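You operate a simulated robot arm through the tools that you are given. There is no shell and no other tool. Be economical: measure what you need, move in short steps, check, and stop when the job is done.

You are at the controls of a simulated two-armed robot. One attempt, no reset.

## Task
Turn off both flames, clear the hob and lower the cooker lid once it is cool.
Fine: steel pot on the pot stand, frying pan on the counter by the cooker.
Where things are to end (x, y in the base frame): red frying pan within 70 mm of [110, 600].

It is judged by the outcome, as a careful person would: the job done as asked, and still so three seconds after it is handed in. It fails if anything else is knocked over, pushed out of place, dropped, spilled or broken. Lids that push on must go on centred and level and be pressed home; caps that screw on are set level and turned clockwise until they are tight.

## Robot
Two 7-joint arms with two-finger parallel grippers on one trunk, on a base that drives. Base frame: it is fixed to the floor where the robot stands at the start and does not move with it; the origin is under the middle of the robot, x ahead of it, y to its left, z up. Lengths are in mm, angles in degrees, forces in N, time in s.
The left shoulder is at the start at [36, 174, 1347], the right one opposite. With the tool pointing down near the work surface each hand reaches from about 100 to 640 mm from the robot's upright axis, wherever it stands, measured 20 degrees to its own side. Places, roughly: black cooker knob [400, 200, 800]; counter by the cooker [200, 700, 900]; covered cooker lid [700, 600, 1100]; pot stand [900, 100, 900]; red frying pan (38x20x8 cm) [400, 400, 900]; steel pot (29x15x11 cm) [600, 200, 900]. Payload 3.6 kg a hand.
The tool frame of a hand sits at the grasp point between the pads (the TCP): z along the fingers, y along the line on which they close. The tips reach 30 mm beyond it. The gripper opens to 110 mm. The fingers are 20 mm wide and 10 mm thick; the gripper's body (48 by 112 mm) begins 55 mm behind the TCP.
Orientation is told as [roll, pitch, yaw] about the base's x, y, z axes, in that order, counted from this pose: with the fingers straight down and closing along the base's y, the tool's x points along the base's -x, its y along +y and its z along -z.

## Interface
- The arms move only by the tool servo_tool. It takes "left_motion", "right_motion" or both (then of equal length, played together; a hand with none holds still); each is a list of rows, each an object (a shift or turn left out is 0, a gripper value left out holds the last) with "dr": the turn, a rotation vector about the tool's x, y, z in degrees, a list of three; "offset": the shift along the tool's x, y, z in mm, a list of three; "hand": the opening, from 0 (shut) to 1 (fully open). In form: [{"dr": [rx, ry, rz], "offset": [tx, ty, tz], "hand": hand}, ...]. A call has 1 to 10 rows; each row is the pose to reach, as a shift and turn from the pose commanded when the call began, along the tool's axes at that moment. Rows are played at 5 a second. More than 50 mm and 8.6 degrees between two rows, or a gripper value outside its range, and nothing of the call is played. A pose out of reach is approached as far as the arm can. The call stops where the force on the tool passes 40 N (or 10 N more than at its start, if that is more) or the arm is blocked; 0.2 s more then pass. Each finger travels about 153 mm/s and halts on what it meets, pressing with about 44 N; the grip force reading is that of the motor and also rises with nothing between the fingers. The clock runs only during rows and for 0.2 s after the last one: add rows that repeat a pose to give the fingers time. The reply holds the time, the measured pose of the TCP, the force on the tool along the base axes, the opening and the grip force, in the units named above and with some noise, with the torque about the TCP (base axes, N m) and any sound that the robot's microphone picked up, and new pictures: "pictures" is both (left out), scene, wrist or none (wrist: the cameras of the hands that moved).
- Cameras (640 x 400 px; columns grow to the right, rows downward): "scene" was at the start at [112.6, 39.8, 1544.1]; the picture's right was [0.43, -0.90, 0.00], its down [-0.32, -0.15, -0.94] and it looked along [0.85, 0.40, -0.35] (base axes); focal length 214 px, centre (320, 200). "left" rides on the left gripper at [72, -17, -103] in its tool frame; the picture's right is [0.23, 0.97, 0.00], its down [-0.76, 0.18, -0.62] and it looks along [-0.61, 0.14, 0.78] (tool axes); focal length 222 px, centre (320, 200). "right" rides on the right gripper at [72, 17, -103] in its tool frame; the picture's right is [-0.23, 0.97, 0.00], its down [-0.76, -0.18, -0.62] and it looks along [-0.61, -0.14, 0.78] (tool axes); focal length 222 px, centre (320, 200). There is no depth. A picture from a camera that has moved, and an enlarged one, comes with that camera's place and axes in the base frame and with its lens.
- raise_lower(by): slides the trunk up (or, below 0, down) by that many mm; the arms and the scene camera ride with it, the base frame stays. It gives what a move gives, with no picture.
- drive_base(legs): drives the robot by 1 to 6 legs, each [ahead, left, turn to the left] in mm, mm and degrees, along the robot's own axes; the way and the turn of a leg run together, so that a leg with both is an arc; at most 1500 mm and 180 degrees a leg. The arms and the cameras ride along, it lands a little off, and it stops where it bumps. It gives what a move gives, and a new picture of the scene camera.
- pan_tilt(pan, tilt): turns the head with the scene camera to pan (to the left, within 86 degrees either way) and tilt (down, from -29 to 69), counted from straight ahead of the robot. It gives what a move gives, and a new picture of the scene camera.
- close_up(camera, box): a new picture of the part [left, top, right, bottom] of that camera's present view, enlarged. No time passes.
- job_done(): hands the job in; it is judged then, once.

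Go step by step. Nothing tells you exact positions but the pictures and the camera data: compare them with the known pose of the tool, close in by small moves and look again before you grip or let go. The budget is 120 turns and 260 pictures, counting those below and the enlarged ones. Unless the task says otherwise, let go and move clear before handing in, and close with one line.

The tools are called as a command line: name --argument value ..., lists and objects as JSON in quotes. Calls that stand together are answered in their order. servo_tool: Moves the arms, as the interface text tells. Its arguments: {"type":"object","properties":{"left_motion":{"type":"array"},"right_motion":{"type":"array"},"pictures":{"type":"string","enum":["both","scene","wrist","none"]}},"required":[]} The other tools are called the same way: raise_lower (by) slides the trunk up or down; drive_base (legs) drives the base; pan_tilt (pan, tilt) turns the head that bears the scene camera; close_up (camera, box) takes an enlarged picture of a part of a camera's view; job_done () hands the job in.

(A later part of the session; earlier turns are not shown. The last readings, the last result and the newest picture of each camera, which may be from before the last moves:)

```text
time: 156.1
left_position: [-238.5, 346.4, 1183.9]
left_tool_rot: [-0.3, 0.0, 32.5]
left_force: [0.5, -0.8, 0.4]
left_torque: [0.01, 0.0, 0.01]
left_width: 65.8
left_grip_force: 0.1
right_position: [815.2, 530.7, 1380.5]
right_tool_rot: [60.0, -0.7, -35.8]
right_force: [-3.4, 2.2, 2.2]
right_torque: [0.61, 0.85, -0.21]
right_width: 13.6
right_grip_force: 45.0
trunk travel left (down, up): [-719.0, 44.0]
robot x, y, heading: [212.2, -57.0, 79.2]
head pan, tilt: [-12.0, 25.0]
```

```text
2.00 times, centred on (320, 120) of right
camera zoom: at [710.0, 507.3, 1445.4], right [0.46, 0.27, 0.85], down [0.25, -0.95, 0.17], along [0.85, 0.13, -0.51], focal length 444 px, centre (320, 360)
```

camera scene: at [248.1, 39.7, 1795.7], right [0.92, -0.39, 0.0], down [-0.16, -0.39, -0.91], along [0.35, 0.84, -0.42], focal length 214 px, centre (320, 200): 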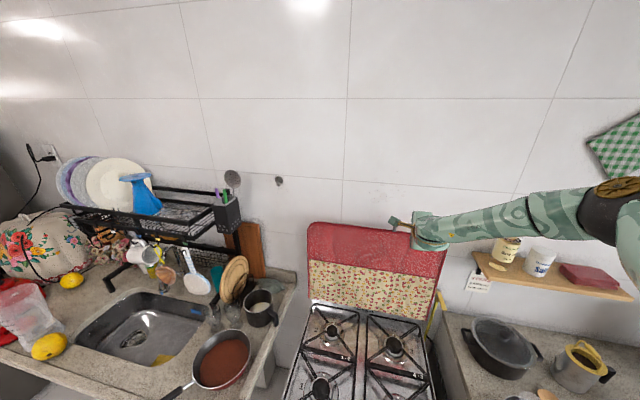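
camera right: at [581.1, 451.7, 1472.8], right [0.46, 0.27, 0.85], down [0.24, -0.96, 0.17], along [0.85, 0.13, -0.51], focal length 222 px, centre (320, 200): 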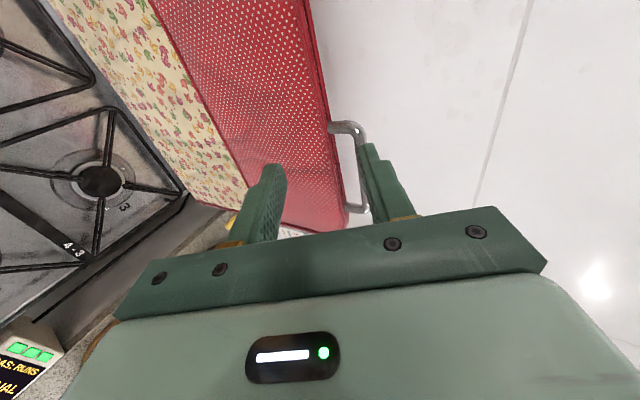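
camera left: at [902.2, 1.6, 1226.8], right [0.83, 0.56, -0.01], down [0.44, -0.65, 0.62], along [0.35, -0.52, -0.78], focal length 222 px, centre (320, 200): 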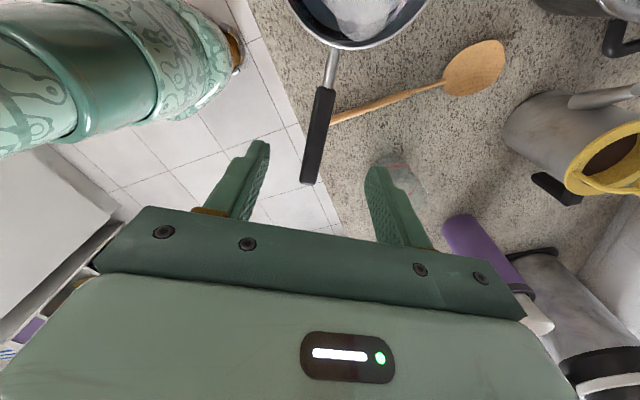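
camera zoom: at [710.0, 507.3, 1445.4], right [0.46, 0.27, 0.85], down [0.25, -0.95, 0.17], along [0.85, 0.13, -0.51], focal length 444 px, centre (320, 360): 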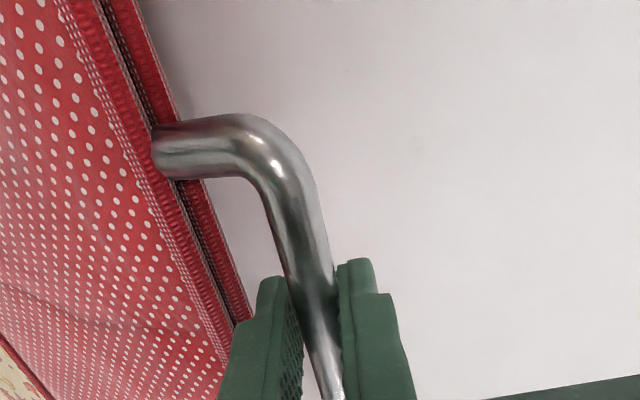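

I have the bar (13.6 mm). Before lowering the lid onto the hob I'll let it cool longer by holding still for a while.

servo_tool --right_motion '[{"offset": [0, 0, 0]}, {"offset": [0, 0, 0]}, {"offset": [0, 0, 0]}, {"offset": [0, 0, 0]}, {"offset": [0, 0, 0]}, {"offset": [0, 0, 0]}, {"offset": [0, 0, 0]}, {"offset": [0, 0, 0]}, {"offset": [0, 0, 0]}, {"offset": [0, 0, 0]}]' --pictures "none"

servo_tool --right_motion '[{"offset": [0, 0, 0]}, {"offset": [0, 0, 0]}, {"offset": [0, 0, 0]}, {"offset": [0, 0, 0]}, {"offset": [0, 0, 0]}, {"offset": [0, 0, 0]}, {"offset": [0, 0, 0]}, {"offset": [0, 0, 0]}, {"offset": [0, 0, 0]}, {"offset": [0, 0, 0]}]' --pictures "none"

servo_tool --right_motion '[{"offset": [0, 0, 0]}, {"offset": [0, 0, 0]}, {"offset": [0, 0, 0]}, {"offset": [0, 0, 0]}, {"offset": [0, 0, 0]}, {"offset": [0, 0, 0]}, {"offset": [0, 0, 0]}, {"offset": [0, 0, 0]}, {"offset": [0, 0, 0]}, {"offset": [0, 0, 0]}]' --pictures "none"

servo_tool --right_motion '[{"offset": [0, 0, 0]}, {"offset": [0, 0, 0]}, {"offset": [0, 0, 0]}, {"offset": [0, 0, 0]}, {"offset": [0, 0, 0]}, {"offset": [0, 0, 0]}, {"offset": [0, 0, 0]}, {"offset": [0, 0, 0]}, {"offset": [0, 0, 0]}, {"offset": [0, 0, 0]}]' --pictures "none"

servo_tool --right_motion '[{"offset": [0, 0, 0]}, {"offset": [0, 0, 0]}, {"offset": [0, 0, 0]}, {"offset": [0, 0, 0]}, {"offset": [0, 0, 0]}, {"offset": [0, 0, 0]}, {"offset": [0, 0, 0]}, {"offset": [0, 0, 0]}, {"offset": [0, 0, 0]}, {"offset": [0, 0, 0]}]' --pictures "none"

servo_tool --right_motion '[{"offset": [0, 0, 0]}, {"offset": [0, 0, 0]}, {"offset": [0, 0, 0]}, {"offset": [0, 0, 0]}, {"offset": [0, 0, 0]}, {"offset": [0, 0, 0]}, {"offset": [0, 0, 0]}, {"offset": [0, 0, 0]}, {"offset": [0, 0, 0]}, {"offset": [0, 0, 0]}]' --pictures "none"

pan_tilt --pan -30 --tilt 42

close_up --camera "scene" --box '[240, 170, 440, 330]'

```text
time: 158.3
left_position: [-238.7, 347.0, 1182.2]
left_tool_rot: [-0.4, 0.0, 32.5]
left_force: [-0.3, 0.1, 0.4]
left_torque: [0.0, -0.03, 0.0]
left_width: 66.0
left_grip_force: 0.0
right_position: [816.2, 531.3, 1379.2]
right_tool_rot: [60.0, -0.9, -35.9]
right_force: [-6.1, 4.1, 2.2]
right_torque: [0.57, 0.79, -0.25]
right_width: 13.8
right_grip_force: 45.1
trunk travel left (down, up): [-719.0, 44.0]
robot x, y, heading: [214.0, -55.3, 79.1]
head pan, tilt: [-12.0, 25.0]
```

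```text
time: 160.5
left_position: [-237.9, 347.5, 1182.3]
left_tool_rot: [-0.3, 0.0, 32.4]
left_force: [-0.5, -0.3, 0.3]
left_torque: [-0.02, -0.02, 0.03]
left_width: 66.2
left_grip_force: 0.2
right_position: [816.4, 531.3, 1380.4]
right_tool_rot: [60.0, -0.8, -35.9]
right_force: [-6.0, 4.3, 1.9]
right_torque: [0.49, 0.64, -0.44]
right_width: 13.9
right_grip_force: 44.6
trunk travel left (down, up): [-719.0, 44.0]
robot x, y, heading: [208.9, -55.5, 79.2]
head pan, tilt: [-12.0, 25.0]
```

```text
time: 162.7
left_position: [-237.6, 346.2, 1183.0]
left_tool_rot: [-0.3, 0.0, 32.5]
left_force: [-0.2, 0.1, 0.4]
left_torque: [-0.02, 0.01, 0.02]
left_width: 66.0
left_grip_force: 0.1
right_position: [815.2, 530.9, 1378.5]
right_tool_rot: [60.0, -0.8, -36.0]
right_force: [-6.3, 3.6, 3.5]
right_torque: [0.48, 0.66, -0.44]
right_width: 13.8
right_grip_force: 44.1
trunk travel left (down, up): [-719.0, 44.0]
robot x, y, heading: [211.0, -53.0, 79.2]
head pan, tilt: [-12.0, 25.0]
```

```text
time: 164.9
left_position: [-239.3, 347.2, 1183.4]
left_tool_rot: [-0.3, 0.1, 32.5]
left_force: [-0.8, -0.8, 0.7]
left_torque: [0.0, 0.02, 0.0]
left_width: 66.0
left_grip_force: 0.1
right_position: [816.2, 530.6, 1380.7]
right_tool_rot: [60.0, -0.8, -36.0]
right_force: [-4.7, 3.4, 2.5]
right_torque: [0.48, 0.66, -0.39]
right_width: 13.6
right_grip_force: 45.1
trunk travel left (down, up): [-719.0, 44.0]
robot x, y, heading: [213.2, -54.9, 79.4]
head pan, tilt: [-12.0, 25.0]
```

```text
time: 167.1
left_position: [-238.3, 346.8, 1182.1]
left_tool_rot: [-0.4, -0.1, 32.5]
left_force: [-0.4, -0.4, 0.5]
left_torque: [0.04, 0.0, 0.03]
left_width: 65.8
left_grip_force: 0.1
right_position: [815.9, 531.2, 1379.9]
right_tool_rot: [60.0, -0.7, -35.9]
right_force: [-4.7, 3.4, 2.0]
right_torque: [0.53, 0.67, -0.41]
right_width: 13.7
right_grip_force: 44.9
trunk travel left (down, up): [-719.0, 44.0]
robot x, y, heading: [214.9, -54.5, 79.2]
head pan, tilt: [-12.0, 25.0]
```

```text
time: 169.3
left_position: [-237.8, 347.7, 1182.9]
left_tool_rot: [-0.3, 0.2, 32.6]
left_force: [0.1, 0.4, 0.3]
left_torque: [0.02, 0.02, -0.02]
left_width: 66.2
left_grip_force: 0.0
right_position: [815.9, 530.9, 1379.1]
right_tool_rot: [59.9, -0.7, -35.9]
right_force: [-5.9, 3.4, 3.0]
right_torque: [0.47, 0.66, -0.42]
right_width: 14.0
right_grip_force: 44.8
trunk travel left (down, up): [-719.0, 44.0]
robot x, y, heading: [213.1, -55.3, 79.1]
head pan, tilt: [-12.0, 25.0]
```

```text
time: 170.1
left_position: [-238.5, 347.2, 1183.2]
left_tool_rot: [-0.3, 0.1, 32.6]
left_force: [0.7, -0.2, 0.2]
left_torque: [-0.03, -0.02, -0.01]
left_width: 66.0
left_grip_force: 0.1
right_position: [815.5, 531.4, 1380.3]
right_tool_rot: [60.0, -0.9, -35.9]
right_force: [-4.9, 3.5, 3.9]
right_torque: [0.51, 0.66, -0.41]
right_width: 14.0
right_grip_force: 44.8
trunk travel left (down, up): [-719.0, 44.0]
robot x, y, heading: [215.5, -58.4, 79.2]
head pan, tilt: [-30.0, 42.0]
camera scene: at [267.4, 18.7, 1769.5], right [0.76, -0.65, 0.0], down [-0.44, -0.51, -0.74], along [0.49, 0.56, -0.67], focal length 214 px, centre (320, 200)
```

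scene: 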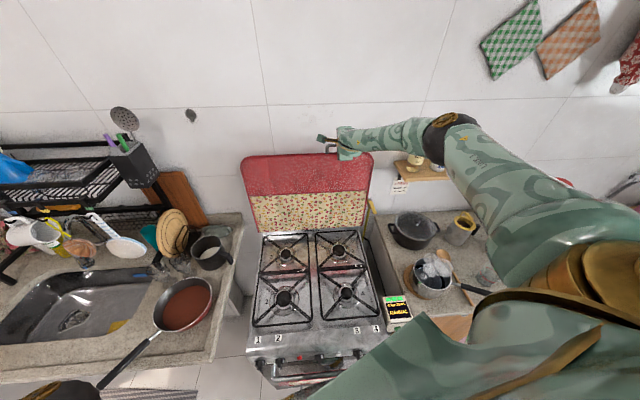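

```text
2.50 times, centred on (340, 250) of scene
camera zoom: at [267.4, 18.7, 1769.5], right [0.76, -0.65, 0.0], down [-0.44, -0.51, -0.74], along [0.49, 0.56, -0.67], focal length 536 px, centre (270, 75)
```

zoom: 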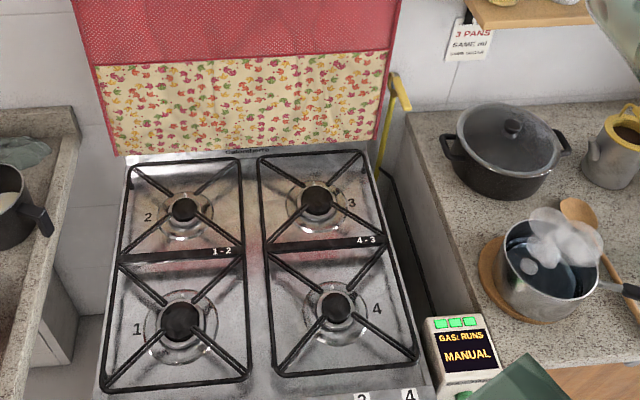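

The hob is empty and everything around is in order. I'll wait longer to be safe about the burners being cool.

servo_tool --right_motion '[{"offset": [0, 0, 0]}, {"offset": [0, 0, 0]}, {"offset": [0, 0, 0]}, {"offset": [0, 0, 0]}, {"offset": [0, 0, 0]}, {"offset": [0, 0, 0]}, {"offset": [0, 0, 0]}, {"offset": [0, 0, 0]}, {"offset": [0, 0, 0]}, {"offset": [0, 0, 0]}]' --pictures "none"

servo_tool --right_motion '[{"offset": [0, 0, 0]}, {"offset": [0, 0, 0]}, {"offset": [0, 0, 0]}, {"offset": [0, 0, 0]}, {"offset": [0, 0, 0]}, {"offset": [0, 0, 0]}, {"offset": [0, 0, 0]}, {"offset": [0, 0, 0]}, {"offset": [0, 0, 0]}, {"offset": [0, 0, 0]}]' --pictures "none"

servo_tool --right_motion '[{"offset": [0, 0, 0]}, {"offset": [0, 0, 0]}, {"offset": [0, 0, 0]}, {"offset": [0, 0, 0]}, {"offset": [0, 0, 0]}, {"offset": [0, 0, 0]}, {"offset": [0, 0, 0]}, {"offset": [0, 0, 0]}, {"offset": [0, 0, 0]}, {"offset": [0, 0, 0]}]' --pictures "none"

servo_tool --right_motion '[{"offset": [0, 0, 0]}, {"offset": [0, 0, 0]}, {"offset": [0, 0, 0]}, {"offset": [0, 0, 0]}, {"offset": [0, 0, 0]}, {"offset": [0, 0, 0]}, {"offset": [0, 0, 0]}, {"offset": [0, 0, 0]}, {"offset": [0, 0, 0]}, {"offset": [0, 0, 0]}]' --pictures "none"

servo_tool --right_motion '[{"offset": [0, 0, 0]}, {"offset": [0, 0, 0]}, {"offset": [0, 0, 0]}, {"offset": [0, 0, 0]}, {"offset": [0, 0, 0]}, {"offset": [0, 0, 0]}, {"offset": [0, 0, 0]}, {"offset": [0, 0, 0]}, {"offset": [0, 0, 0]}, {"offset": [0, 0, 0]}]' --pictures "none"

servo_tool --right_motion '[{"offset": [0, 0, 0]}, {"offset": [0, 0, 0]}, {"offset": [0, 0, 0]}, {"offset": [0, 0, 0]}, {"offset": [0, 0, 0]}, {"offset": [0, 0, 0]}, {"offset": [0, 0, 0]}, {"offset": [0, 0, 0]}, {"offset": [0, 0, 0]}, {"offset": [0, 0, 0]}]' --pictures "none"

servo_tool --right_motion '[{"offset": [0, 0, 0]}, {"offset": [0, 0, 0]}, {"offset": [0, 0, 0]}, {"offset": [0, 0, 0]}, {"offset": [0, 0, 0]}, {"offset": [0, 0, 0]}, {"offset": [0, 0, 0]}, {"offset": [0, 0, 0]}, {"offset": [0, 0, 0]}, {"offset": [0, 0, 0]}]' --pictures "none"

servo_tool --right_motion '[{"offset": [0, 0, 0]}, {"offset": [0, 0, 0]}, {"offset": [0, 0, 0]}, {"offset": [0, 0, 0]}, {"offset": [0, 0, 0]}, {"offset": [0, 0, 0]}, {"offset": [0, 0, 0]}, {"offset": [0, 0, 0]}, {"offset": [0, 0, 0]}, {"offset": [0, 0, 0]}]' --pictures "none"

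servo_tool --right_motion '[{"offset": [0, 0, 0]}, {"offset": [0, 0, 0]}, {"offset": [0, 0, 0]}, {"offset": [0, 0, 0]}, {"offset": [0, 0, 0]}, {"offset": [0, 0, 0]}, {"offset": [0, 0, 0]}, {"offset": [0, 0, 0]}, {"offset": [0, 0, 0]}, {"offset": [0, 0, 0]}]' --pictures "none"

servo_tool --right_motion '[{"offset": [0, 0, 0]}, {"offset": [0, 0, 0]}, {"offset": [0, 0, 0]}, {"offset": [0, 0, 0]}, {"offset": [0, 0, 0]}, {"offset": [0, 0, 0]}, {"offset": [0, 0, 0]}, {"offset": [0, 0, 0]}, {"offset": [0, 0, 0]}, {"offset": [0, 0, 0]}]' --pictures "none"

servo_tool --right_motion '[{"offset": [0, 0, 0]}, {"offset": [0, 0, 0]}, {"offset": [0, 0, 0]}, {"offset": [0, 0, 0]}, {"offset": [0, 0, 0]}, {"offset": [0, 0, 0]}, {"offset": [0, 0, 0]}, {"offset": [0, 0, 0]}, {"offset": [0, 0, 0]}, {"offset": [0, 0, 0]}]' --pictures "none"

servo_tool --right_motion '[{"offset": [0, 0, 0]}, {"offset": [0, 0, 0]}, {"offset": [0, 0, 0]}, {"offset": [0, 0, 0]}, {"offset": [0, 0, 0]}, {"offset": [0, 0, 0]}, {"offset": [0, 0, 0]}, {"offset": [0, 0, 0]}, {"offset": [0, 0, 0]}, {"offset": [0, 0, 0]}]' --pictures "none"

```text
time: 172.3
left_position: [-238.2, 346.5, 1182.2]
left_tool_rot: [-0.4, 0.1, 32.5]
left_force: [0.0, 0.3, 0.0]
left_torque: [-0.02, -0.03, -0.02]
left_width: 65.8
left_grip_force: 0.2
right_position: [816.1, 530.8, 1380.9]
right_tool_rot: [60.0, -0.9, -35.9]
right_force: [-5.0, 4.1, 2.8]
right_torque: [0.5, 0.64, -0.44]
right_width: 13.8
right_grip_force: 45.0
trunk travel left (down, up): [-719.0, 44.0]
robot x, y, heading: [209.6, -57.4, 79.2]
head pan, tilt: [-30.0, 42.0]
```

```text
time: 174.5
left_position: [-238.8, 347.0, 1181.9]
left_tool_rot: [-0.4, 0.1, 32.5]
left_force: [0.8, 0.4, -0.3]
left_torque: [0.02, 0.02, -0.01]
left_width: 66.1
left_grip_force: 0.0
right_position: [814.8, 532.1, 1379.1]
right_tool_rot: [60.0, -0.9, -36.0]
right_force: [-4.2, 4.1, 2.0]
right_torque: [0.5, 0.62, -0.38]
right_width: 13.8
right_grip_force: 45.2
trunk travel left (down, up): [-719.0, 44.0]
robot x, y, heading: [212.3, -55.9, 79.4]
head pan, tilt: [-30.0, 42.0]
```

```text
time: 176.7
left_position: [-238.5, 345.7, 1182.8]
left_tool_rot: [-0.3, 0.1, 32.5]
left_force: [-0.1, 0.0, -0.1]
left_torque: [-0.01, -0.01, 0.0]
left_width: 66.0
left_grip_force: 0.1
right_position: [817.2, 531.0, 1380.5]
right_tool_rot: [60.0, -0.9, -35.9]
right_force: [-4.5, 3.6, 2.7]
right_torque: [0.52, 0.7, -0.42]
right_width: 13.7
right_grip_force: 44.7
trunk travel left (down, up): [-719.0, 44.0]
robot x, y, heading: [217.4, -56.2, 79.3]
head pan, tilt: [-30.0, 42.0]
```

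```text
time: 178.9
left_position: [-237.9, 347.9, 1183.0]
left_tool_rot: [-0.4, 0.1, 32.6]
left_force: [-0.2, -0.4, -1.0]
left_torque: [0.02, -0.02, -0.01]
left_width: 66.1
left_grip_force: 0.1
right_position: [816.4, 530.7, 1380.8]
right_tool_rot: [60.0, -0.7, -35.9]
right_force: [-4.9, 3.6, 1.7]
right_torque: [0.51, 0.63, -0.4]
right_width: 13.7
right_grip_force: 44.7
trunk travel left (down, up): [-719.0, 44.0]
robot x, y, heading: [209.3, -58.3, 79.4]
head pan, tilt: [-30.0, 42.0]
```

```text
time: 181.1
left_position: [-238.2, 346.5, 1182.9]
left_tool_rot: [-0.4, 0.1, 32.5]
left_force: [0.2, -0.6, 0.2]
left_torque: [0.01, 0.01, 0.0]
left_width: 65.7
left_grip_force: 0.1
right_position: [816.1, 529.9, 1380.0]
right_tool_rot: [60.0, -0.8, -35.8]
right_force: [-4.2, 4.4, 2.1]
right_torque: [0.5, 0.67, -0.42]
right_width: 13.9
right_grip_force: 45.2
trunk travel left (down, up): [-719.0, 44.0]
robot x, y, heading: [209.8, -53.9, 79.4]
head pan, tilt: [-30.0, 42.0]
```

```text
time: 183.3
left_position: [-237.5, 346.7, 1183.3]
left_tool_rot: [-0.4, 0.1, 32.5]
left_force: [0.4, 0.1, -0.2]
left_torque: [-0.04, -0.02, -0.01]
left_width: 66.3
left_grip_force: 0.1
right_position: [815.1, 531.1, 1380.4]
right_tool_rot: [60.0, -0.8, -35.9]
right_force: [-4.5, 4.0, 3.4]
right_torque: [0.5, 0.64, -0.41]
right_width: 13.5
right_grip_force: 44.5
trunk travel left (down, up): [-719.0, 44.0]
robot x, y, heading: [214.7, -57.5, 79.1]
head pan, tilt: [-30.0, 42.0]
```

```text
time: 185.5
left_position: [-238.8, 347.1, 1183.0]
left_tool_rot: [-0.4, 0.1, 32.5]
left_force: [0.0, -0.5, -0.5]
left_torque: [-0.02, -0.05, 0.0]
left_width: 65.9
left_grip_force: 0.1
right_position: [816.2, 530.3, 1380.3]
right_tool_rot: [60.0, -0.8, -35.9]
right_force: [-4.9, 3.9, 3.1]
right_torque: [0.48, 0.66, -0.43]
right_width: 13.8
right_grip_force: 45.3
trunk travel left (down, up): [-719.0, 44.0]
robot x, y, heading: [213.5, -57.4, 79.3]
head pan, tilt: [-30.0, 42.0]
```

```text
time: 187.7
left_position: [-237.0, 346.5, 1182.2]
left_tool_rot: [-0.4, 0.2, 32.5]
left_force: [-0.3, 0.3, -0.1]
left_torque: [-0.01, 0.02, 0.0]
left_width: 66.0
left_grip_force: 0.1
right_position: [816.5, 531.8, 1380.7]
right_tool_rot: [59.9, -0.8, -35.9]
right_force: [-4.4, 4.1, 2.5]
right_torque: [0.47, 0.66, -0.4]
right_width: 14.0
right_grip_force: 45.5
trunk travel left (down, up): [-719.0, 44.0]
robot x, y, heading: [213.1, -53.3, 79.1]
head pan, tilt: [-30.0, 42.0]
```

```text
time: 189.9
left_position: [-238.4, 347.4, 1182.7]
left_tool_rot: [-0.4, 0.1, 32.5]
left_force: [0.6, 0.7, -0.1]
left_torque: [-0.01, -0.02, 0.01]
left_width: 66.0
left_grip_force: 0.0
right_position: [815.3, 530.2, 1380.6]
right_tool_rot: [60.0, -0.8, -35.9]
right_force: [-3.7, 2.9, 2.6]
right_torque: [0.49, 0.64, -0.41]
right_width: 13.6
right_grip_force: 45.4
trunk travel left (down, up): [-719.0, 44.0]
robot x, y, heading: [215.4, -55.6, 79.5]
head pan, tilt: [-30.0, 42.0]
```

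```text
time: 192.1
left_position: [-237.5, 346.5, 1181.7]
left_tool_rot: [-0.4, 0.1, 32.4]
left_force: [-0.4, 0.0, -0.7]
left_torque: [-0.01, 0.0, -0.01]
left_width: 66.2
left_grip_force: 0.0
right_position: [817.1, 530.6, 1380.4]
right_tool_rot: [60.0, -0.9, -36.0]
right_force: [-4.6, 3.5, 1.7]
right_torque: [0.46, 0.65, -0.41]
right_width: 13.9
right_grip_force: 44.9
trunk travel left (down, up): [-719.0, 44.0]
robot x, y, heading: [218.3, -55.2, 79.2]
head pan, tilt: [-30.0, 42.0]
```

```text
time: 194.3
left_position: [-237.3, 345.9, 1182.7]
left_tool_rot: [-0.4, 0.1, 32.4]
left_force: [-0.5, -0.5, -0.2]
left_torque: [0.07, -0.02, -0.01]
left_width: 66.1
left_grip_force: 0.1
right_position: [816.5, 531.2, 1379.6]
right_tool_rot: [60.0, -0.9, -35.9]
right_force: [-5.6, 4.0, 3.3]
right_torque: [0.52, 0.67, -0.46]
right_width: 14.0
right_grip_force: 44.8
trunk travel left (down, up): [-719.0, 44.0]
robot x, y, heading: [213.9, -58.3, 79.3]
head pan, tilt: [-30.0, 42.0]
```

```text
time: 196.5
left_position: [-237.9, 346.3, 1183.5]
left_tool_rot: [-0.3, 0.2, 32.6]
left_force: [0.6, -1.0, 0.9]
left_torque: [-0.03, 0.02, -0.02]
left_width: 65.8
left_grip_force: 0.0
right_position: [815.8, 531.0, 1380.4]
right_tool_rot: [59.9, -0.7, -35.8]
right_force: [-4.0, 3.4, 3.0]
right_torque: [0.51, 0.66, -0.39]
right_width: 13.5
right_grip_force: 45.1
trunk travel left (down, up): [-719.0, 44.0]
robot x, y, heading: [214.4, -54.6, 79.1]
head pan, tilt: [-30.0, 42.0]
```

It is now over 150 s since the flames went out and the hob is clear. I'll start lowering the lid, pulling the bar forward along its arc.

servo_tool --right_motion '[{"offset": [0.5, -9, -17.9]}, {"offset": [0.9, -16.8, -31.9]}, {"offset": [1.4, -29.3, -52.4]}, {"offset": [2, -42.9, -72.1]}, {"offset": [2.6, -57.4, -91.1]}, {"offset": [3.1, -73, -109.3]}, {"offset": [3.7, -89.5, -126.7]}, {"offset": [4.3, -106.9, -143.2]}, {"offset": [4.8, -125.2, -158.8]}]' --pictures "scene"

```text
time: 198.5
left_position: [-237.7, 347.7, 1182.6]
left_tool_rot: [-0.3, 0.3, 32.5]
left_force: [0.1, 0.3, -0.2]
left_torque: [0.01, -0.01, 0.02]
left_width: 66.1
left_grip_force: 0.0
right_position: [758.2, 461.5, 1379.6]
right_tool_rot: [57.9, -1.7, -39.5]
right_force: [6.9, -0.1, -22.6]
right_torque: [0.26, 0.69, 0.94]
right_width: 14.0
right_grip_force: 44.8
right hand out of reach, approached as far as the arm can: row 4, 5, 6, 7, 8, 9
trunk travel left (down, up): [-719.0, 44.0]
robot x, y, heading: [212.0, -54.3, 79.2]
head pan, tilt: [-30.0, 42.0]
stopped in row 9 (right hand): the force on the tool passed its limit at 111 N (the readings are from after the stop); the commanded pose is now the measured one
camera scene: at [271.2, 19.6, 1769.2], right [0.76, -0.65, 0.0], down [-0.44, -0.51, -0.74], along [0.49, 0.56, -0.67], focal length 214 px, centre (320, 200)
```

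scene: 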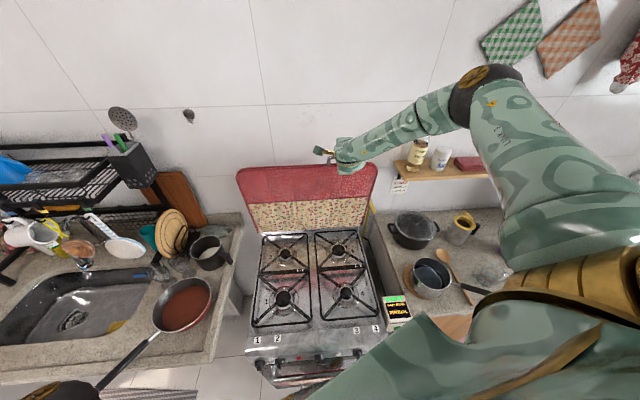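

The lid has come about 6° past vertical, but this arm pose can't retract further. I'll loosen the grip into a loose cage around the bar (the lid leans on the lower finger) and lower it by backing the base and dropping the trunk in small alternating steps.

servo_tool --right_motion '[{"offset": [0, 0, 0], "hand": 0.19}, {"offset": [0, 0, 0], "hand": 0.19}, {"offset": [0, 0, 0], "hand": 0.19}]' --pictures "none"

close_up --camera "right" --box '[160, 20, 480, 220]'

```text
time: 199.3
left_position: [-237.4, 346.4, 1183.5]
left_tool_rot: [-0.1, 0.1, 32.5]
left_force: [-0.1, 0.4, -0.7]
left_torque: [0.0, -0.01, -0.02]
left_width: 66.2
left_grip_force: 0.1
right_position: [754.1, 465.5, 1386.9]
right_tool_rot: [58.5, -1.5, -39.2]
right_force: [0.8, -0.4, -0.2]
right_torque: [0.02, 0.02, 0.01]
right_width: 21.1
right_grip_force: 0.1
trunk travel left (down, up): [-719.0, 44.0]
robot x, y, heading: [212.0, -56.0, 78.9]
head pan, tilt: [-30.0, 42.0]
```

```text
2.00 times, centred on (320, 120) of right
camera zoom: at [648.4, 449.2, 1452.7], right [0.48, 0.26, 0.84], down [0.19, -0.96, 0.19], along [0.86, 0.07, -0.51], focal length 444 px, centre (320, 360)
```

zoom: 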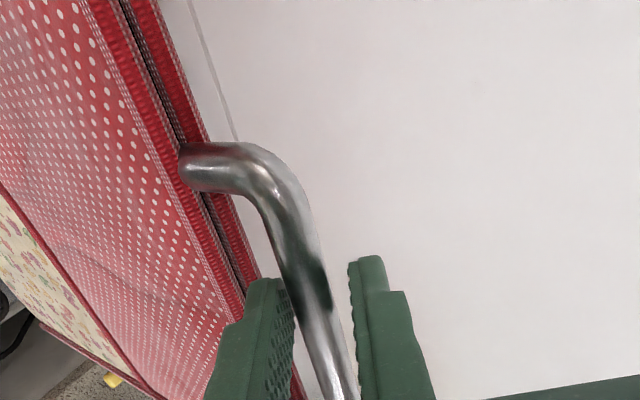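

The bar sits freely in the cage and the lid doesn't pull hard. I'll make the first steps, back 40, down 8, back 37, down 7.

drive_base --legs '[[-36, 17.5, 0]]'

raise_lower --by -10

close_up --camera "right" --box '[160, 20, 480, 220]'

```text
time: 200.2
left_position: [-258.5, 319.5, 1182.0]
left_tool_rot: [-0.4, 0.4, 32.3]
left_force: [0.2, 0.4, 0.2]
left_torque: [0.02, 0.02, 0.02]
left_width: 66.0
left_grip_force: 0.1
right_position: [736.2, 438.4, 1382.5]
right_tool_rot: [58.2, -1.5, -39.3]
right_force: [1.8, -0.2, 0.3]
right_torque: [0.04, 0.0, 0.01]
right_width: 20.9
right_grip_force: 0.1
trunk travel left (down, up): [-719.0, 44.0]
robot x, y, heading: [189.6, -89.2, 79.1]
head pan, tilt: [-30.0, 42.0]
camera scene: at [249.6, -7.6, 1769.0], right [0.76, -0.65, 0.0], down [-0.44, -0.51, -0.74], along [0.48, 0.56, -0.67], focal length 214 px, centre (320, 200)
```

scene: 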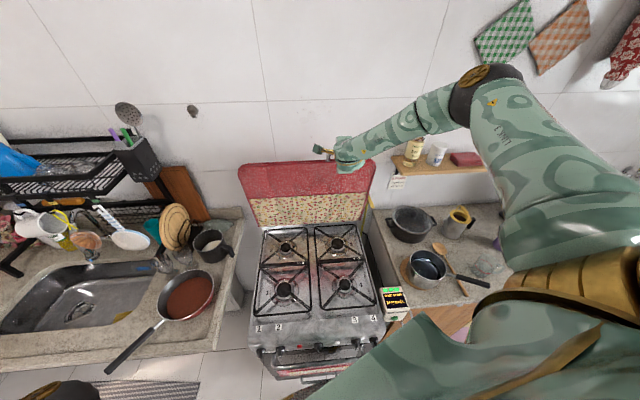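

```text
time: 200.8
left_position: [-260.4, 317.5, 1173.1]
left_tool_rot: [-0.3, 0.2, 32.5]
left_force: [-0.1, -0.5, -0.4]
left_torque: [-0.02, 0.01, 0.0]
left_width: 66.1
left_grip_force: 0.1
right_position: [733.0, 434.3, 1374.8]
right_tool_rot: [58.3, -1.5, -39.3]
right_force: [0.1, 0.0, -0.6]
right_torque: [-0.02, 0.03, -0.03]
right_width: 20.7
right_grip_force: 0.1
trunk travel left (down, up): [-709.0, 54.0]
robot x, y, heading: [194.9, -85.6, 78.9]
head pan, tilt: [-30.0, 42.0]
```

```text
2.00 times, centred on (320, 120) of right
camera zoom: at [627.1, 420.0, 1440.8], right [0.48, 0.27, 0.83], down [0.19, -0.96, 0.2], along [0.85, 0.06, -0.52], focal length 444 px, centre (320, 360)
```

zoom: 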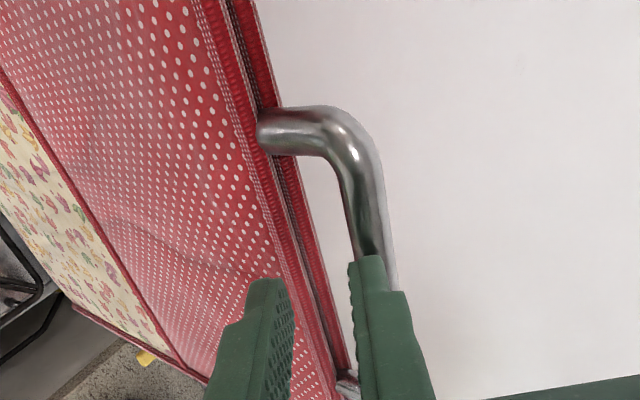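

The lid stays where I leave it (a friction hinge), which is helpful. I'll square my base to the cooker again, where the right arm has a long fore-aft stroke, and regrip.

drive_base --legs '[[-60, 0, 0], [0, 0, -26], [84, 104, 0]]'

servo_tool --right_motion '[{"offset": [35, -7, -12], "dr": [0, 4, -2.5], "hand": 0.45}, {"offset": [71, -15, -24], "dr": [0, 8, -4.9]}, {"offset": [106, -22, -36], "dr": [0, 12, -7.4]}, {"offset": [142, -29, -47], "dr": [0, 16, -9.9]}, {"offset": [177, -37, -59], "dr": [0, 20, -12.3]}, {"offset": [212, -44, -71], "dr": [0, 23.8, -14.8]}, {"offset": [212, -44, -71], "dr": [0, 23.8, -14.8]}]' --pictures "wrist"

```text
time: 204.0
left_position: [-75.2, 544.2, 1173.3]
left_tool_rot: [-0.3, 0.1, 5.8]
left_force: [0.7, -0.8, -0.2]
left_torque: [0.03, 0.01, -0.01]
left_width: 65.7
left_grip_force: 0.0
right_position: [864.8, 204.1, 1374.7]
right_tool_rot: [58.4, -1.5, -65.9]
right_force: [0.6, -0.6, 0.2]
right_torque: [-0.01, 0.0, -0.02]
right_width: 20.9
right_grip_force: 0.1
trunk travel left (down, up): [-709.0, 54.0]
robot x, y, heading: [150.0, -17.1, 52.6]
head pan, tilt: [-30.0, 42.0]
camera scene: at [229.4, 22.6, 1759.4], right [0.38, -0.92, 0.0], down [-0.62, -0.26, -0.74], along [0.69, 0.28, -0.67], focal length 214 px, centre (320, 200)
```

scene: 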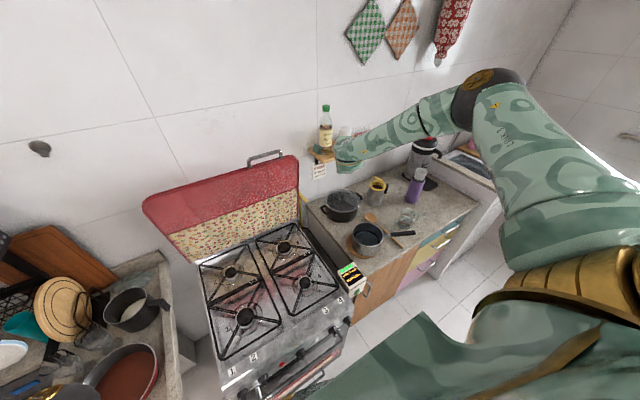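

```text
time: 205.6
left_position: [-78.8, 546.1, 1171.8]
left_tool_rot: [-0.4, -0.1, 5.9]
left_force: [-0.3, -0.5, 0.0]
left_torque: [-0.02, -0.03, 0.02]
left_width: 66.0
left_grip_force: 0.1
right_position: [726.2, 355.0, 1383.7]
right_tool_rot: [57.5, -1.6, -37.7]
right_force: [-0.1, 0.7, 0.0]
right_torque: [0.0, -0.01, -0.03]
right_width: 49.3
right_grip_force: 0.1
right hand out of reach, approached as far as the arm can: row 2, 3, 4, 5, 6, 7
trunk travel left (down, up): [-709.0, 54.0]
robot x, y, heading: [146.4, -15.9, 52.4]
head pan, tilt: [-30.0, 42.0]
camera right: at [620.7, 338.6, 1451.9], right [0.48, 0.29, 0.83], down [0.22, -0.95, 0.21], along [0.85, 0.08, -0.52], focal length 222 px, centre (320, 200)
```

right: 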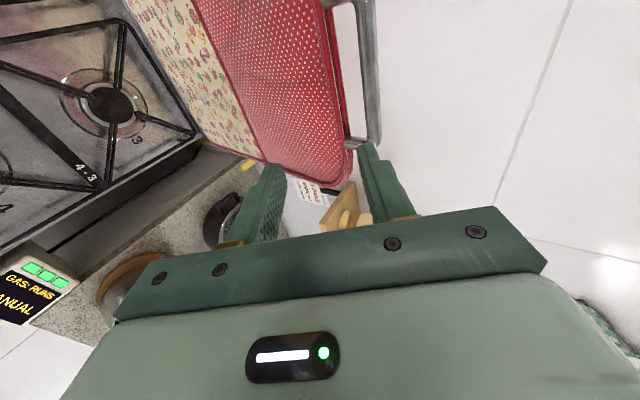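

The bar's right part is straight ahead. I'll advance with the fingers straddling it.

servo_tool --right_motion '[{"offset": [4, 26, 10]}, {"offset": [8, 52, 20]}, {"offset": [8, 52, 50]}, {"offset": [8, 52, 75]}, {"offset": [8, 52, 95]}, {"offset": [8, 52, 95]}]' --pictures "none"

close_up --camera "right" --box '[160, 20, 480, 220]'

```text
time: 207.0
left_position: [-77.9, 545.8, 1173.8]
left_tool_rot: [-0.3, 0.1, 6.0]
left_force: [0.7, -0.5, 0.0]
left_torque: [0.01, 0.02, 0.02]
left_width: 65.5
left_grip_force: 0.0
right_position: [787.7, 441.4, 1376.1]
right_tool_rot: [57.7, -1.4, -37.8]
right_force: [-1.8, -0.4, 2.0]
right_torque: [0.0, 0.08, 0.0]
right_width: 49.3
right_grip_force: 0.0
trunk travel left (down, up): [-709.0, 54.0]
robot x, y, heading: [148.2, -17.3, 52.5]
head pan, tilt: [-30.0, 42.0]
```

```text
2.00 times, centred on (320, 120) of right
camera zoom: at [681.4, 423.9, 1443.5], right [0.48, 0.28, 0.83], down [0.22, -0.95, 0.2], along [0.85, 0.08, -0.52], focal length 444 px, centre (320, 360)
```

zoom: 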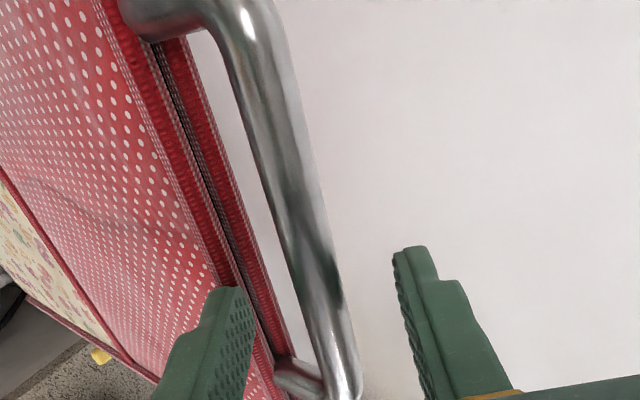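

drive_base --legs '[[0, 25, 0]]'

servo_tool --right_motion '[{"offset": [0, 0, 0], "hand": 0.25}, {"offset": [0, 0, 0], "hand": 0}, {"offset": [0, 0, 0], "hand": 0}, {"offset": [0, 0, 0], "hand": 0}]' --pictures "none"

close_up --camera "right" --box '[160, 20, 480, 220]'

```text
time: 207.8
left_position: [-92.0, 557.7, 1174.9]
left_tool_rot: [-0.1, 0.3, 5.9]
left_force: [1.1, -0.1, -0.5]
left_torque: [0.03, 0.03, -0.01]
left_width: 66.1
left_grip_force: 0.0
right_position: [773.3, 451.1, 1373.7]
right_tool_rot: [57.6, -1.2, -37.9]
right_force: [0.7, -1.4, 0.9]
right_torque: [0.02, 0.02, 0.08]
right_width: 49.6
right_grip_force: 0.0
trunk travel left (down, up): [-709.0, 54.0]
robot x, y, heading: [126.6, -4.8, 52.4]
head pan, tilt: [-30.0, 42.0]
camera scene: at [215.0, 34.3, 1759.2], right [0.38, -0.92, 0.0], down [-0.62, -0.25, -0.74], along [0.68, 0.29, -0.67], focal length 214 px, centre (320, 200)
```

scene: 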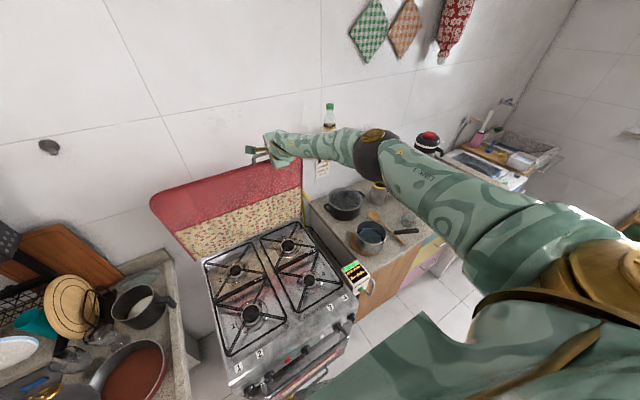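

```text
time: 208.8
left_position: [-97.8, 560.7, 1171.3]
left_tool_rot: [-0.4, 0.0, 5.8]
left_force: [0.4, 0.1, 1.0]
left_torque: [0.0, 0.03, -0.01]
left_width: 66.1
left_grip_force: 0.1
right_position: [766.2, 457.2, 1376.2]
right_tool_rot: [57.7, -1.4, -37.8]
right_force: [-9.1, 5.4, 6.6]
right_torque: [0.92, 1.08, 0.81]
right_width: 13.6
right_grip_force: 44.7
trunk travel left (down, up): [-709.0, 54.0]
robot x, y, heading: [131.3, 0.0, 52.7]
head pan, tilt: [-30.0, 42.0]
```

```text
2.00 times, centred on (320, 120) of right
camera zoom: at [659.5, 440.3, 1444.5], right [0.48, 0.28, 0.83], down [0.22, -0.95, 0.2], along [0.85, 0.08, -0.52], focal length 444 px, centre (320, 360)
```

zoom: 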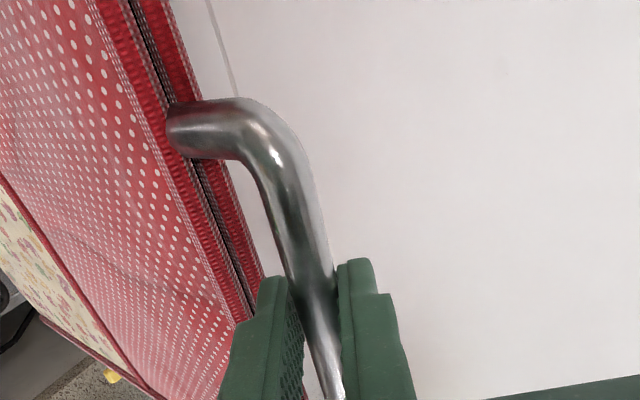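

The bar is gripped again with the arm in its long-stroke pose. I'll pull along the arc from 6° to 30°.

servo_tool --right_motion '[{"offset": [0, -12.9, -15.3]}, {"offset": [0, -29.2, -32.9]}, {"offset": [-1, -46.3, -49.6]}, {"offset": [-1, -64.4, -65.4]}, {"offset": [-1, -83.2, -80.2]}, {"offset": [-1, -102.8, -94]}, {"offset": [-2, -123.1, -106.8]}, {"offset": [-2, -144, -118.5]}]' --pictures "scene"

```text
time: 210.6
left_position: [-95.4, 565.9, 1170.1]
left_tool_rot: [-0.6, 0.1, 5.8]
left_force: [0.4, -0.5, -0.9]
left_torque: [0.03, 0.01, -0.02]
left_width: 66.0
left_grip_force: 0.0
right_position: [719.2, 391.3, 1356.3]
right_tool_rot: [57.2, -1.6, -37.5]
right_force: [-16.4, 21.5, -27.8]
right_torque: [0.44, 1.01, 0.01]
right_width: 13.8
right_grip_force: 44.8
right hand out of reach, approached as far as the arm can: row 4, 5, 6, 7, 8
trunk travel left (down, up): [-709.0, 54.0]
robot x, y, heading: [124.6, -3.4, 52.4]
head pan, tilt: [-30.0, 42.0]
camera scene: at [208.3, 48.0, 1759.1], right [0.38, -0.92, 0.01], down [-0.62, -0.26, -0.74], along [0.69, 0.28, -0.67], focal length 214 px, centre (320, 200)
```

scene: 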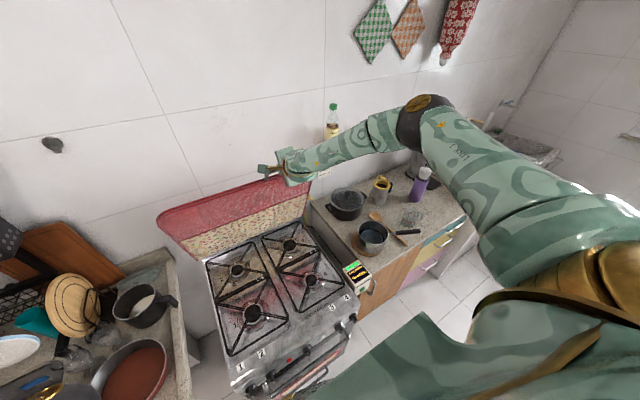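

The lid is at about 17° and holding. The arm's retract limit is reached again, so I'll continue with the grip kept and small alternating base and trunk steps along the arc.

raise_lower --by -5

drive_base --legs '[[-25, 0, 0]]'

raise_lower --by -10

drive_base --legs '[[-25, 0, 0]]'

raise_lower --by -8

```text
time: 211.2
left_position: [-96.7, 566.1, 1166.4]
left_tool_rot: [-0.6, 0.0, 5.8]
left_force: [0.3, 0.1, -0.1]
left_torque: [-0.03, 0.01, -0.01]
left_width: 66.1
left_grip_force: 0.0
right_position: [717.1, 386.2, 1356.4]
right_tool_rot: [57.3, -1.6, -37.8]
right_force: [-17.1, 17.0, -18.3]
right_torque: [0.39, 0.93, 0.1]
right_width: 13.9
right_grip_force: 44.9
trunk travel left (down, up): [-704.0, 59.0]
robot x, y, heading: [124.9, -1.8, 52.2]
head pan, tilt: [-30.0, 42.0]
```

```text
time: 212.1
left_position: [-107.5, 545.9, 1168.0]
left_tool_rot: [-0.4, 0.0, 5.8]
left_force: [-0.4, -1.3, 0.1]
left_torque: [0.06, -0.02, 0.01]
left_width: 65.9
left_grip_force: 0.2
right_position: [703.6, 364.8, 1350.0]
right_tool_rot: [56.7, -1.3, -37.8]
right_force: [-4.1, 10.4, -21.7]
right_torque: [-0.24, 0.15, -1.18]
right_width: 13.6
right_grip_force: 44.5
trunk travel left (down, up): [-704.0, 59.0]
robot x, y, heading: [114.7, -14.3, 52.5]
head pan, tilt: [-30.0, 42.0]
stopped in leg 1: the force on the tool passed its limit at 110 N (the readings are from after the stop); the commanded pose is now the measured one
camera scene: at [197.5, 24.6, 1754.2], right [0.38, -0.92, 0.0], down [-0.62, -0.26, -0.74], along [0.69, 0.28, -0.67], focal length 214 px, centre (320, 200)
```

scene: 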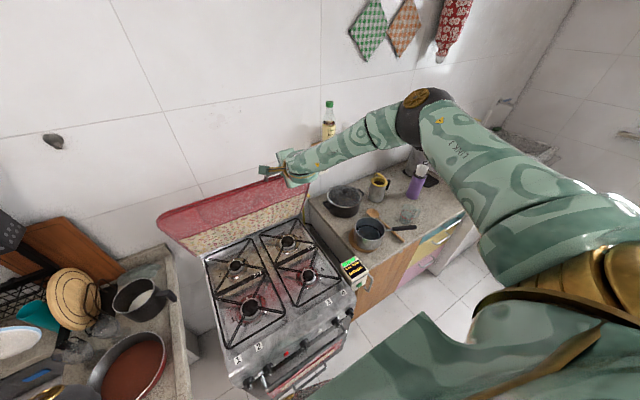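

```text
time: 212.6
left_position: [-111.2, 542.9, 1158.7]
left_tool_rot: [-0.4, -0.1, 5.8]
left_force: [-0.4, 0.3, 0.3]
left_torque: [-0.01, 0.02, -0.02]
left_width: 66.0
left_grip_force: 0.1
right_position: [703.1, 363.2, 1349.3]
right_tool_rot: [57.4, -1.5, -37.8]
right_force: [-7.1, -3.4, 13.3]
right_torque: [0.49, 0.68, 0.34]
right_width: 13.7
right_grip_force: 45.5
trunk travel left (down, up): [-694.0, 69.0]
robot x, y, heading: [114.3, -19.8, 52.4]
head pan, tilt: [-30.0, 42.0]
```

```text
time: 213.4
left_position: [-123.0, 527.4, 1156.5]
left_tool_rot: [-0.3, 0.2, 5.8]
left_force: [0.4, 0.6, 0.2]
left_torque: [0.03, -0.02, -0.01]
left_width: 66.1
left_grip_force: 0.0
right_position: [692.3, 346.7, 1341.6]
right_tool_rot: [56.8, -1.6, -37.7]
right_force: [1.1, 14.2, -26.3]
right_torque: [0.1, 0.4, -0.49]
right_width: 13.7
right_grip_force: 45.3
trunk travel left (down, up): [-694.0, 69.0]
robot x, y, heading: [100.1, -38.9, 53.0]
head pan, tilt: [-30.0, 42.0]
camera scene: at [183.2, 7.1, 1744.0], right [0.38, -0.92, 0.0], down [-0.62, -0.26, -0.74], along [0.69, 0.28, -0.67], focal length 214 px, centre (320, 200)
```

scene: 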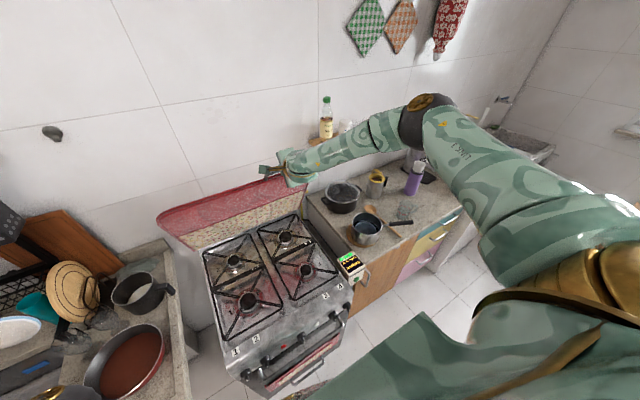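

```text
time: 214.0
left_position: [-125.6, 522.7, 1149.6]
left_tool_rot: [-0.3, 0.0, 5.9]
left_force: [-0.6, -0.5, -0.1]
left_torque: [0.0, -0.02, 0.0]
left_width: 66.1
left_grip_force: 0.1
right_position: [688.4, 342.2, 1336.6]
right_tool_rot: [57.2, -1.5, -37.9]
right_force: [-3.3, -5.1, 12.0]
right_torque: [0.59, 0.48, 0.02]
right_width: 13.6
right_grip_force: 44.5
trunk travel left (down, up): [-686.0, 77.0]
robot x, y, heading: [94.9, -37.1, 52.4]
head pan, tilt: [-30.0, 42.0]
```

This works well: the lid is at about 25° and exactly on the modelled arc. I'll continue the next 10°.

raise_lower --by -6

drive_base --legs '[[-24, 0, 0]]'

raise_lower --by -13

drive_base --legs '[[-24, 0, 0]]'

raise_lower --by -13

drive_base --legs '[[-24, 0, 0]]'

raise_lower --by -8

```text
time: 214.6
left_position: [-128.4, 519.5, 1145.8]
left_tool_rot: [-0.1, -0.2, 5.8]
left_force: [0.1, 0.0, 0.1]
left_torque: [-0.02, 0.0, -0.02]
left_width: 66.2
left_grip_force: 0.1
right_position: [684.9, 338.3, 1336.1]
right_tool_rot: [57.4, -1.5, -37.8]
right_force: [-8.8, -15.1, 31.8]
right_torque: [0.73, 0.31, 0.05]
right_width: 14.0
right_grip_force: 44.9
trunk travel left (down, up): [-680.0, 83.0]
robot x, y, heading: [97.7, -35.9, 52.5]
head pan, tilt: [-30.0, 42.0]
```

```text
time: 215.4
left_position: [-137.7, 505.9, 1144.7]
left_tool_rot: [-0.3, 0.1, 5.8]
left_force: [0.4, 0.0, 0.4]
left_torque: [0.01, -0.01, -0.01]
left_width: 66.0
left_grip_force: 0.1
right_position: [675.3, 323.9, 1327.1]
right_tool_rot: [56.6, -1.6, -37.7]
right_force: [1.7, 5.9, -7.2]
right_torque: [0.13, 0.09, -0.79]
right_width: 13.7
right_grip_force: 44.7
trunk travel left (down, up): [-680.0, 83.0]
robot x, y, heading: [84.2, -56.3, 52.5]
head pan, tilt: [-30.0, 42.0]
camera scene: at [167.6, -14.8, 1730.2], right [0.38, -0.92, 0.0], down [-0.62, -0.26, -0.74], along [0.69, 0.28, -0.67], focal length 214 px, centre (320, 200)
```

scene: 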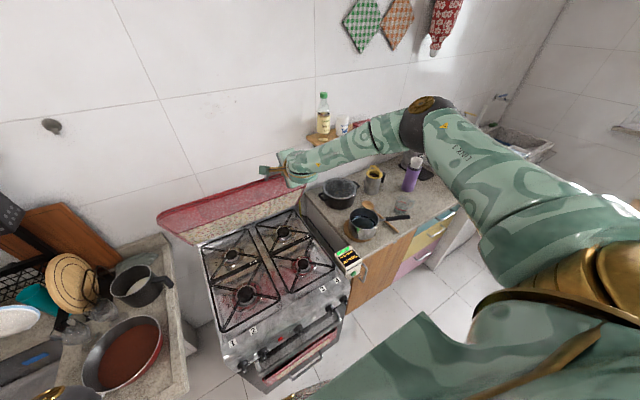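

```text
time: 216.0
left_position: [-142.9, 501.0, 1133.6]
left_tool_rot: [-0.1, -0.3, 5.8]
left_force: [1.7, 0.1, 0.5]
left_torque: [-0.01, -0.01, 0.03]
left_width: 66.1
left_grip_force: 0.0
right_position: [670.4, 317.7, 1320.2]
right_tool_rot: [57.3, -1.5, -37.9]
right_force: [-10.0, -19.4, 32.7]
right_torque: [0.55, 0.2, -0.38]
right_width: 14.0
right_grip_force: 45.3
trunk travel left (down, up): [-667.0, 96.0]
robot x, y, heading: [85.6, -54.5, 52.6]
head pan, tilt: [-30.0, 42.0]
```

```text
time: 216.8
left_position: [-152.9, 487.6, 1131.0]
left_tool_rot: [-0.4, 0.1, 5.9]
left_force: [0.1, -0.1, 0.4]
left_torque: [-0.01, 0.01, 0.02]
left_width: 65.8
left_grip_force: 0.0
right_position: [662.1, 305.9, 1310.8]
right_tool_rot: [56.3, -1.6, -37.7]
right_force: [4.2, 5.7, -10.6]
right_torque: [0.06, 0.16, -0.78]
right_width: 13.6
right_grip_force: 44.6
trunk travel left (down, up): [-667.0, 96.0]
robot x, y, heading: [67.9, -77.5, 52.6]
head pan, tilt: [-30.0, 42.0]
camera scene: at [154.4, -32.7, 1717.1], right [0.38, -0.92, 0.0], down [-0.62, -0.26, -0.74], along [0.68, 0.28, -0.67], focal length 214 px, centre (320, 200)
```

scene: 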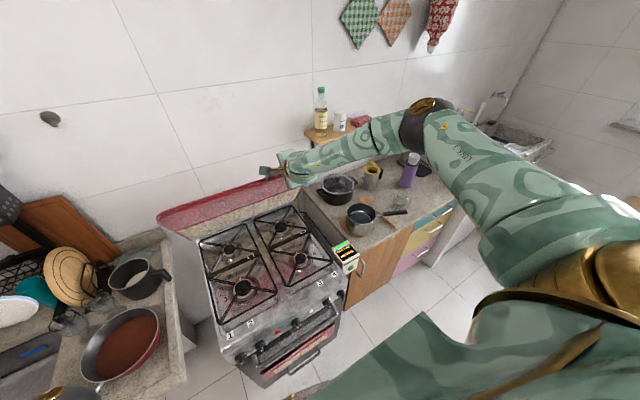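

```text
time: 217.4
left_position: [-156.7, 481.4, 1120.3]
left_tool_rot: [-0.2, -0.1, 5.7]
left_force: [-0.7, -0.2, 0.1]
left_torque: [-0.01, -0.01, -0.04]
left_width: 65.7
left_grip_force: 0.1
right_position: [656.9, 299.3, 1304.5]
right_tool_rot: [57.0, -1.5, -37.9]
right_force: [-7.6, -17.6, 25.7]
right_torque: [0.49, 0.33, -0.09]
right_width: 13.6
right_grip_force: 45.3
trunk travel left (down, up): [-654.0, 109.0]
robot x, y, heading: [68.5, -80.5, 52.7]
head pan, tilt: [-30.0, 42.0]
```

```text
time: 218.2
left_position: [-165.4, 469.8, 1116.4]
left_tool_rot: [-0.4, 0.3, 6.0]
left_force: [-0.1, -0.1, 0.2]
left_torque: [0.02, 0.02, 0.0]
left_width: 66.2
left_grip_force: 0.1
right_position: [647.9, 289.0, 1295.2]
right_tool_rot: [56.2, -1.6, -37.8]
right_force: [7.3, 7.5, -14.6]
right_torque: [-0.03, 0.08, -0.91]
right_width: 13.5
right_grip_force: 45.0
trunk travel left (down, up): [-654.0, 109.0]
robot x, y, heading: [54.0, -92.2, 52.5]
head pan, tilt: [-30.0, 42.0]
camera scene: at [141.9, -49.7, 1704.0], right [0.38, -0.92, 0.0], down [-0.62, -0.26, -0.74], along [0.68, 0.28, -0.67], focal length 214 px, centre (320, 200)
```

scene: 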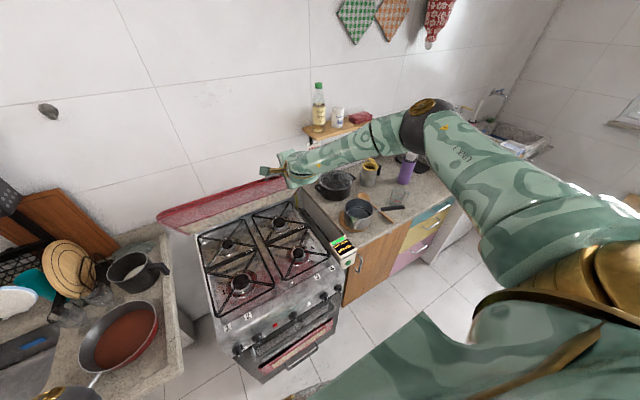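

```text
time: 218.8
left_position: [-168.9, 466.7, 1110.6]
left_tool_rot: [-0.2, 0.1, 5.8]
left_force: [0.2, 0.0, 0.3]
left_torque: [0.0, 0.05, 0.0]
left_width: 65.6
left_grip_force: 0.1
right_position: [644.1, 283.4, 1291.6]
right_tool_rot: [56.5, -1.6, -37.9]
right_force: [-0.9, -6.9, 5.9]
right_torque: [0.38, 0.5, 0.1]
right_width: 13.6
right_grip_force: 44.6
trunk travel left (down, up): [-646.0, 117.0]
robot x, y, heading: [53.5, -94.3, 52.5]
head pan, tilt: [-30.0, 42.0]
```

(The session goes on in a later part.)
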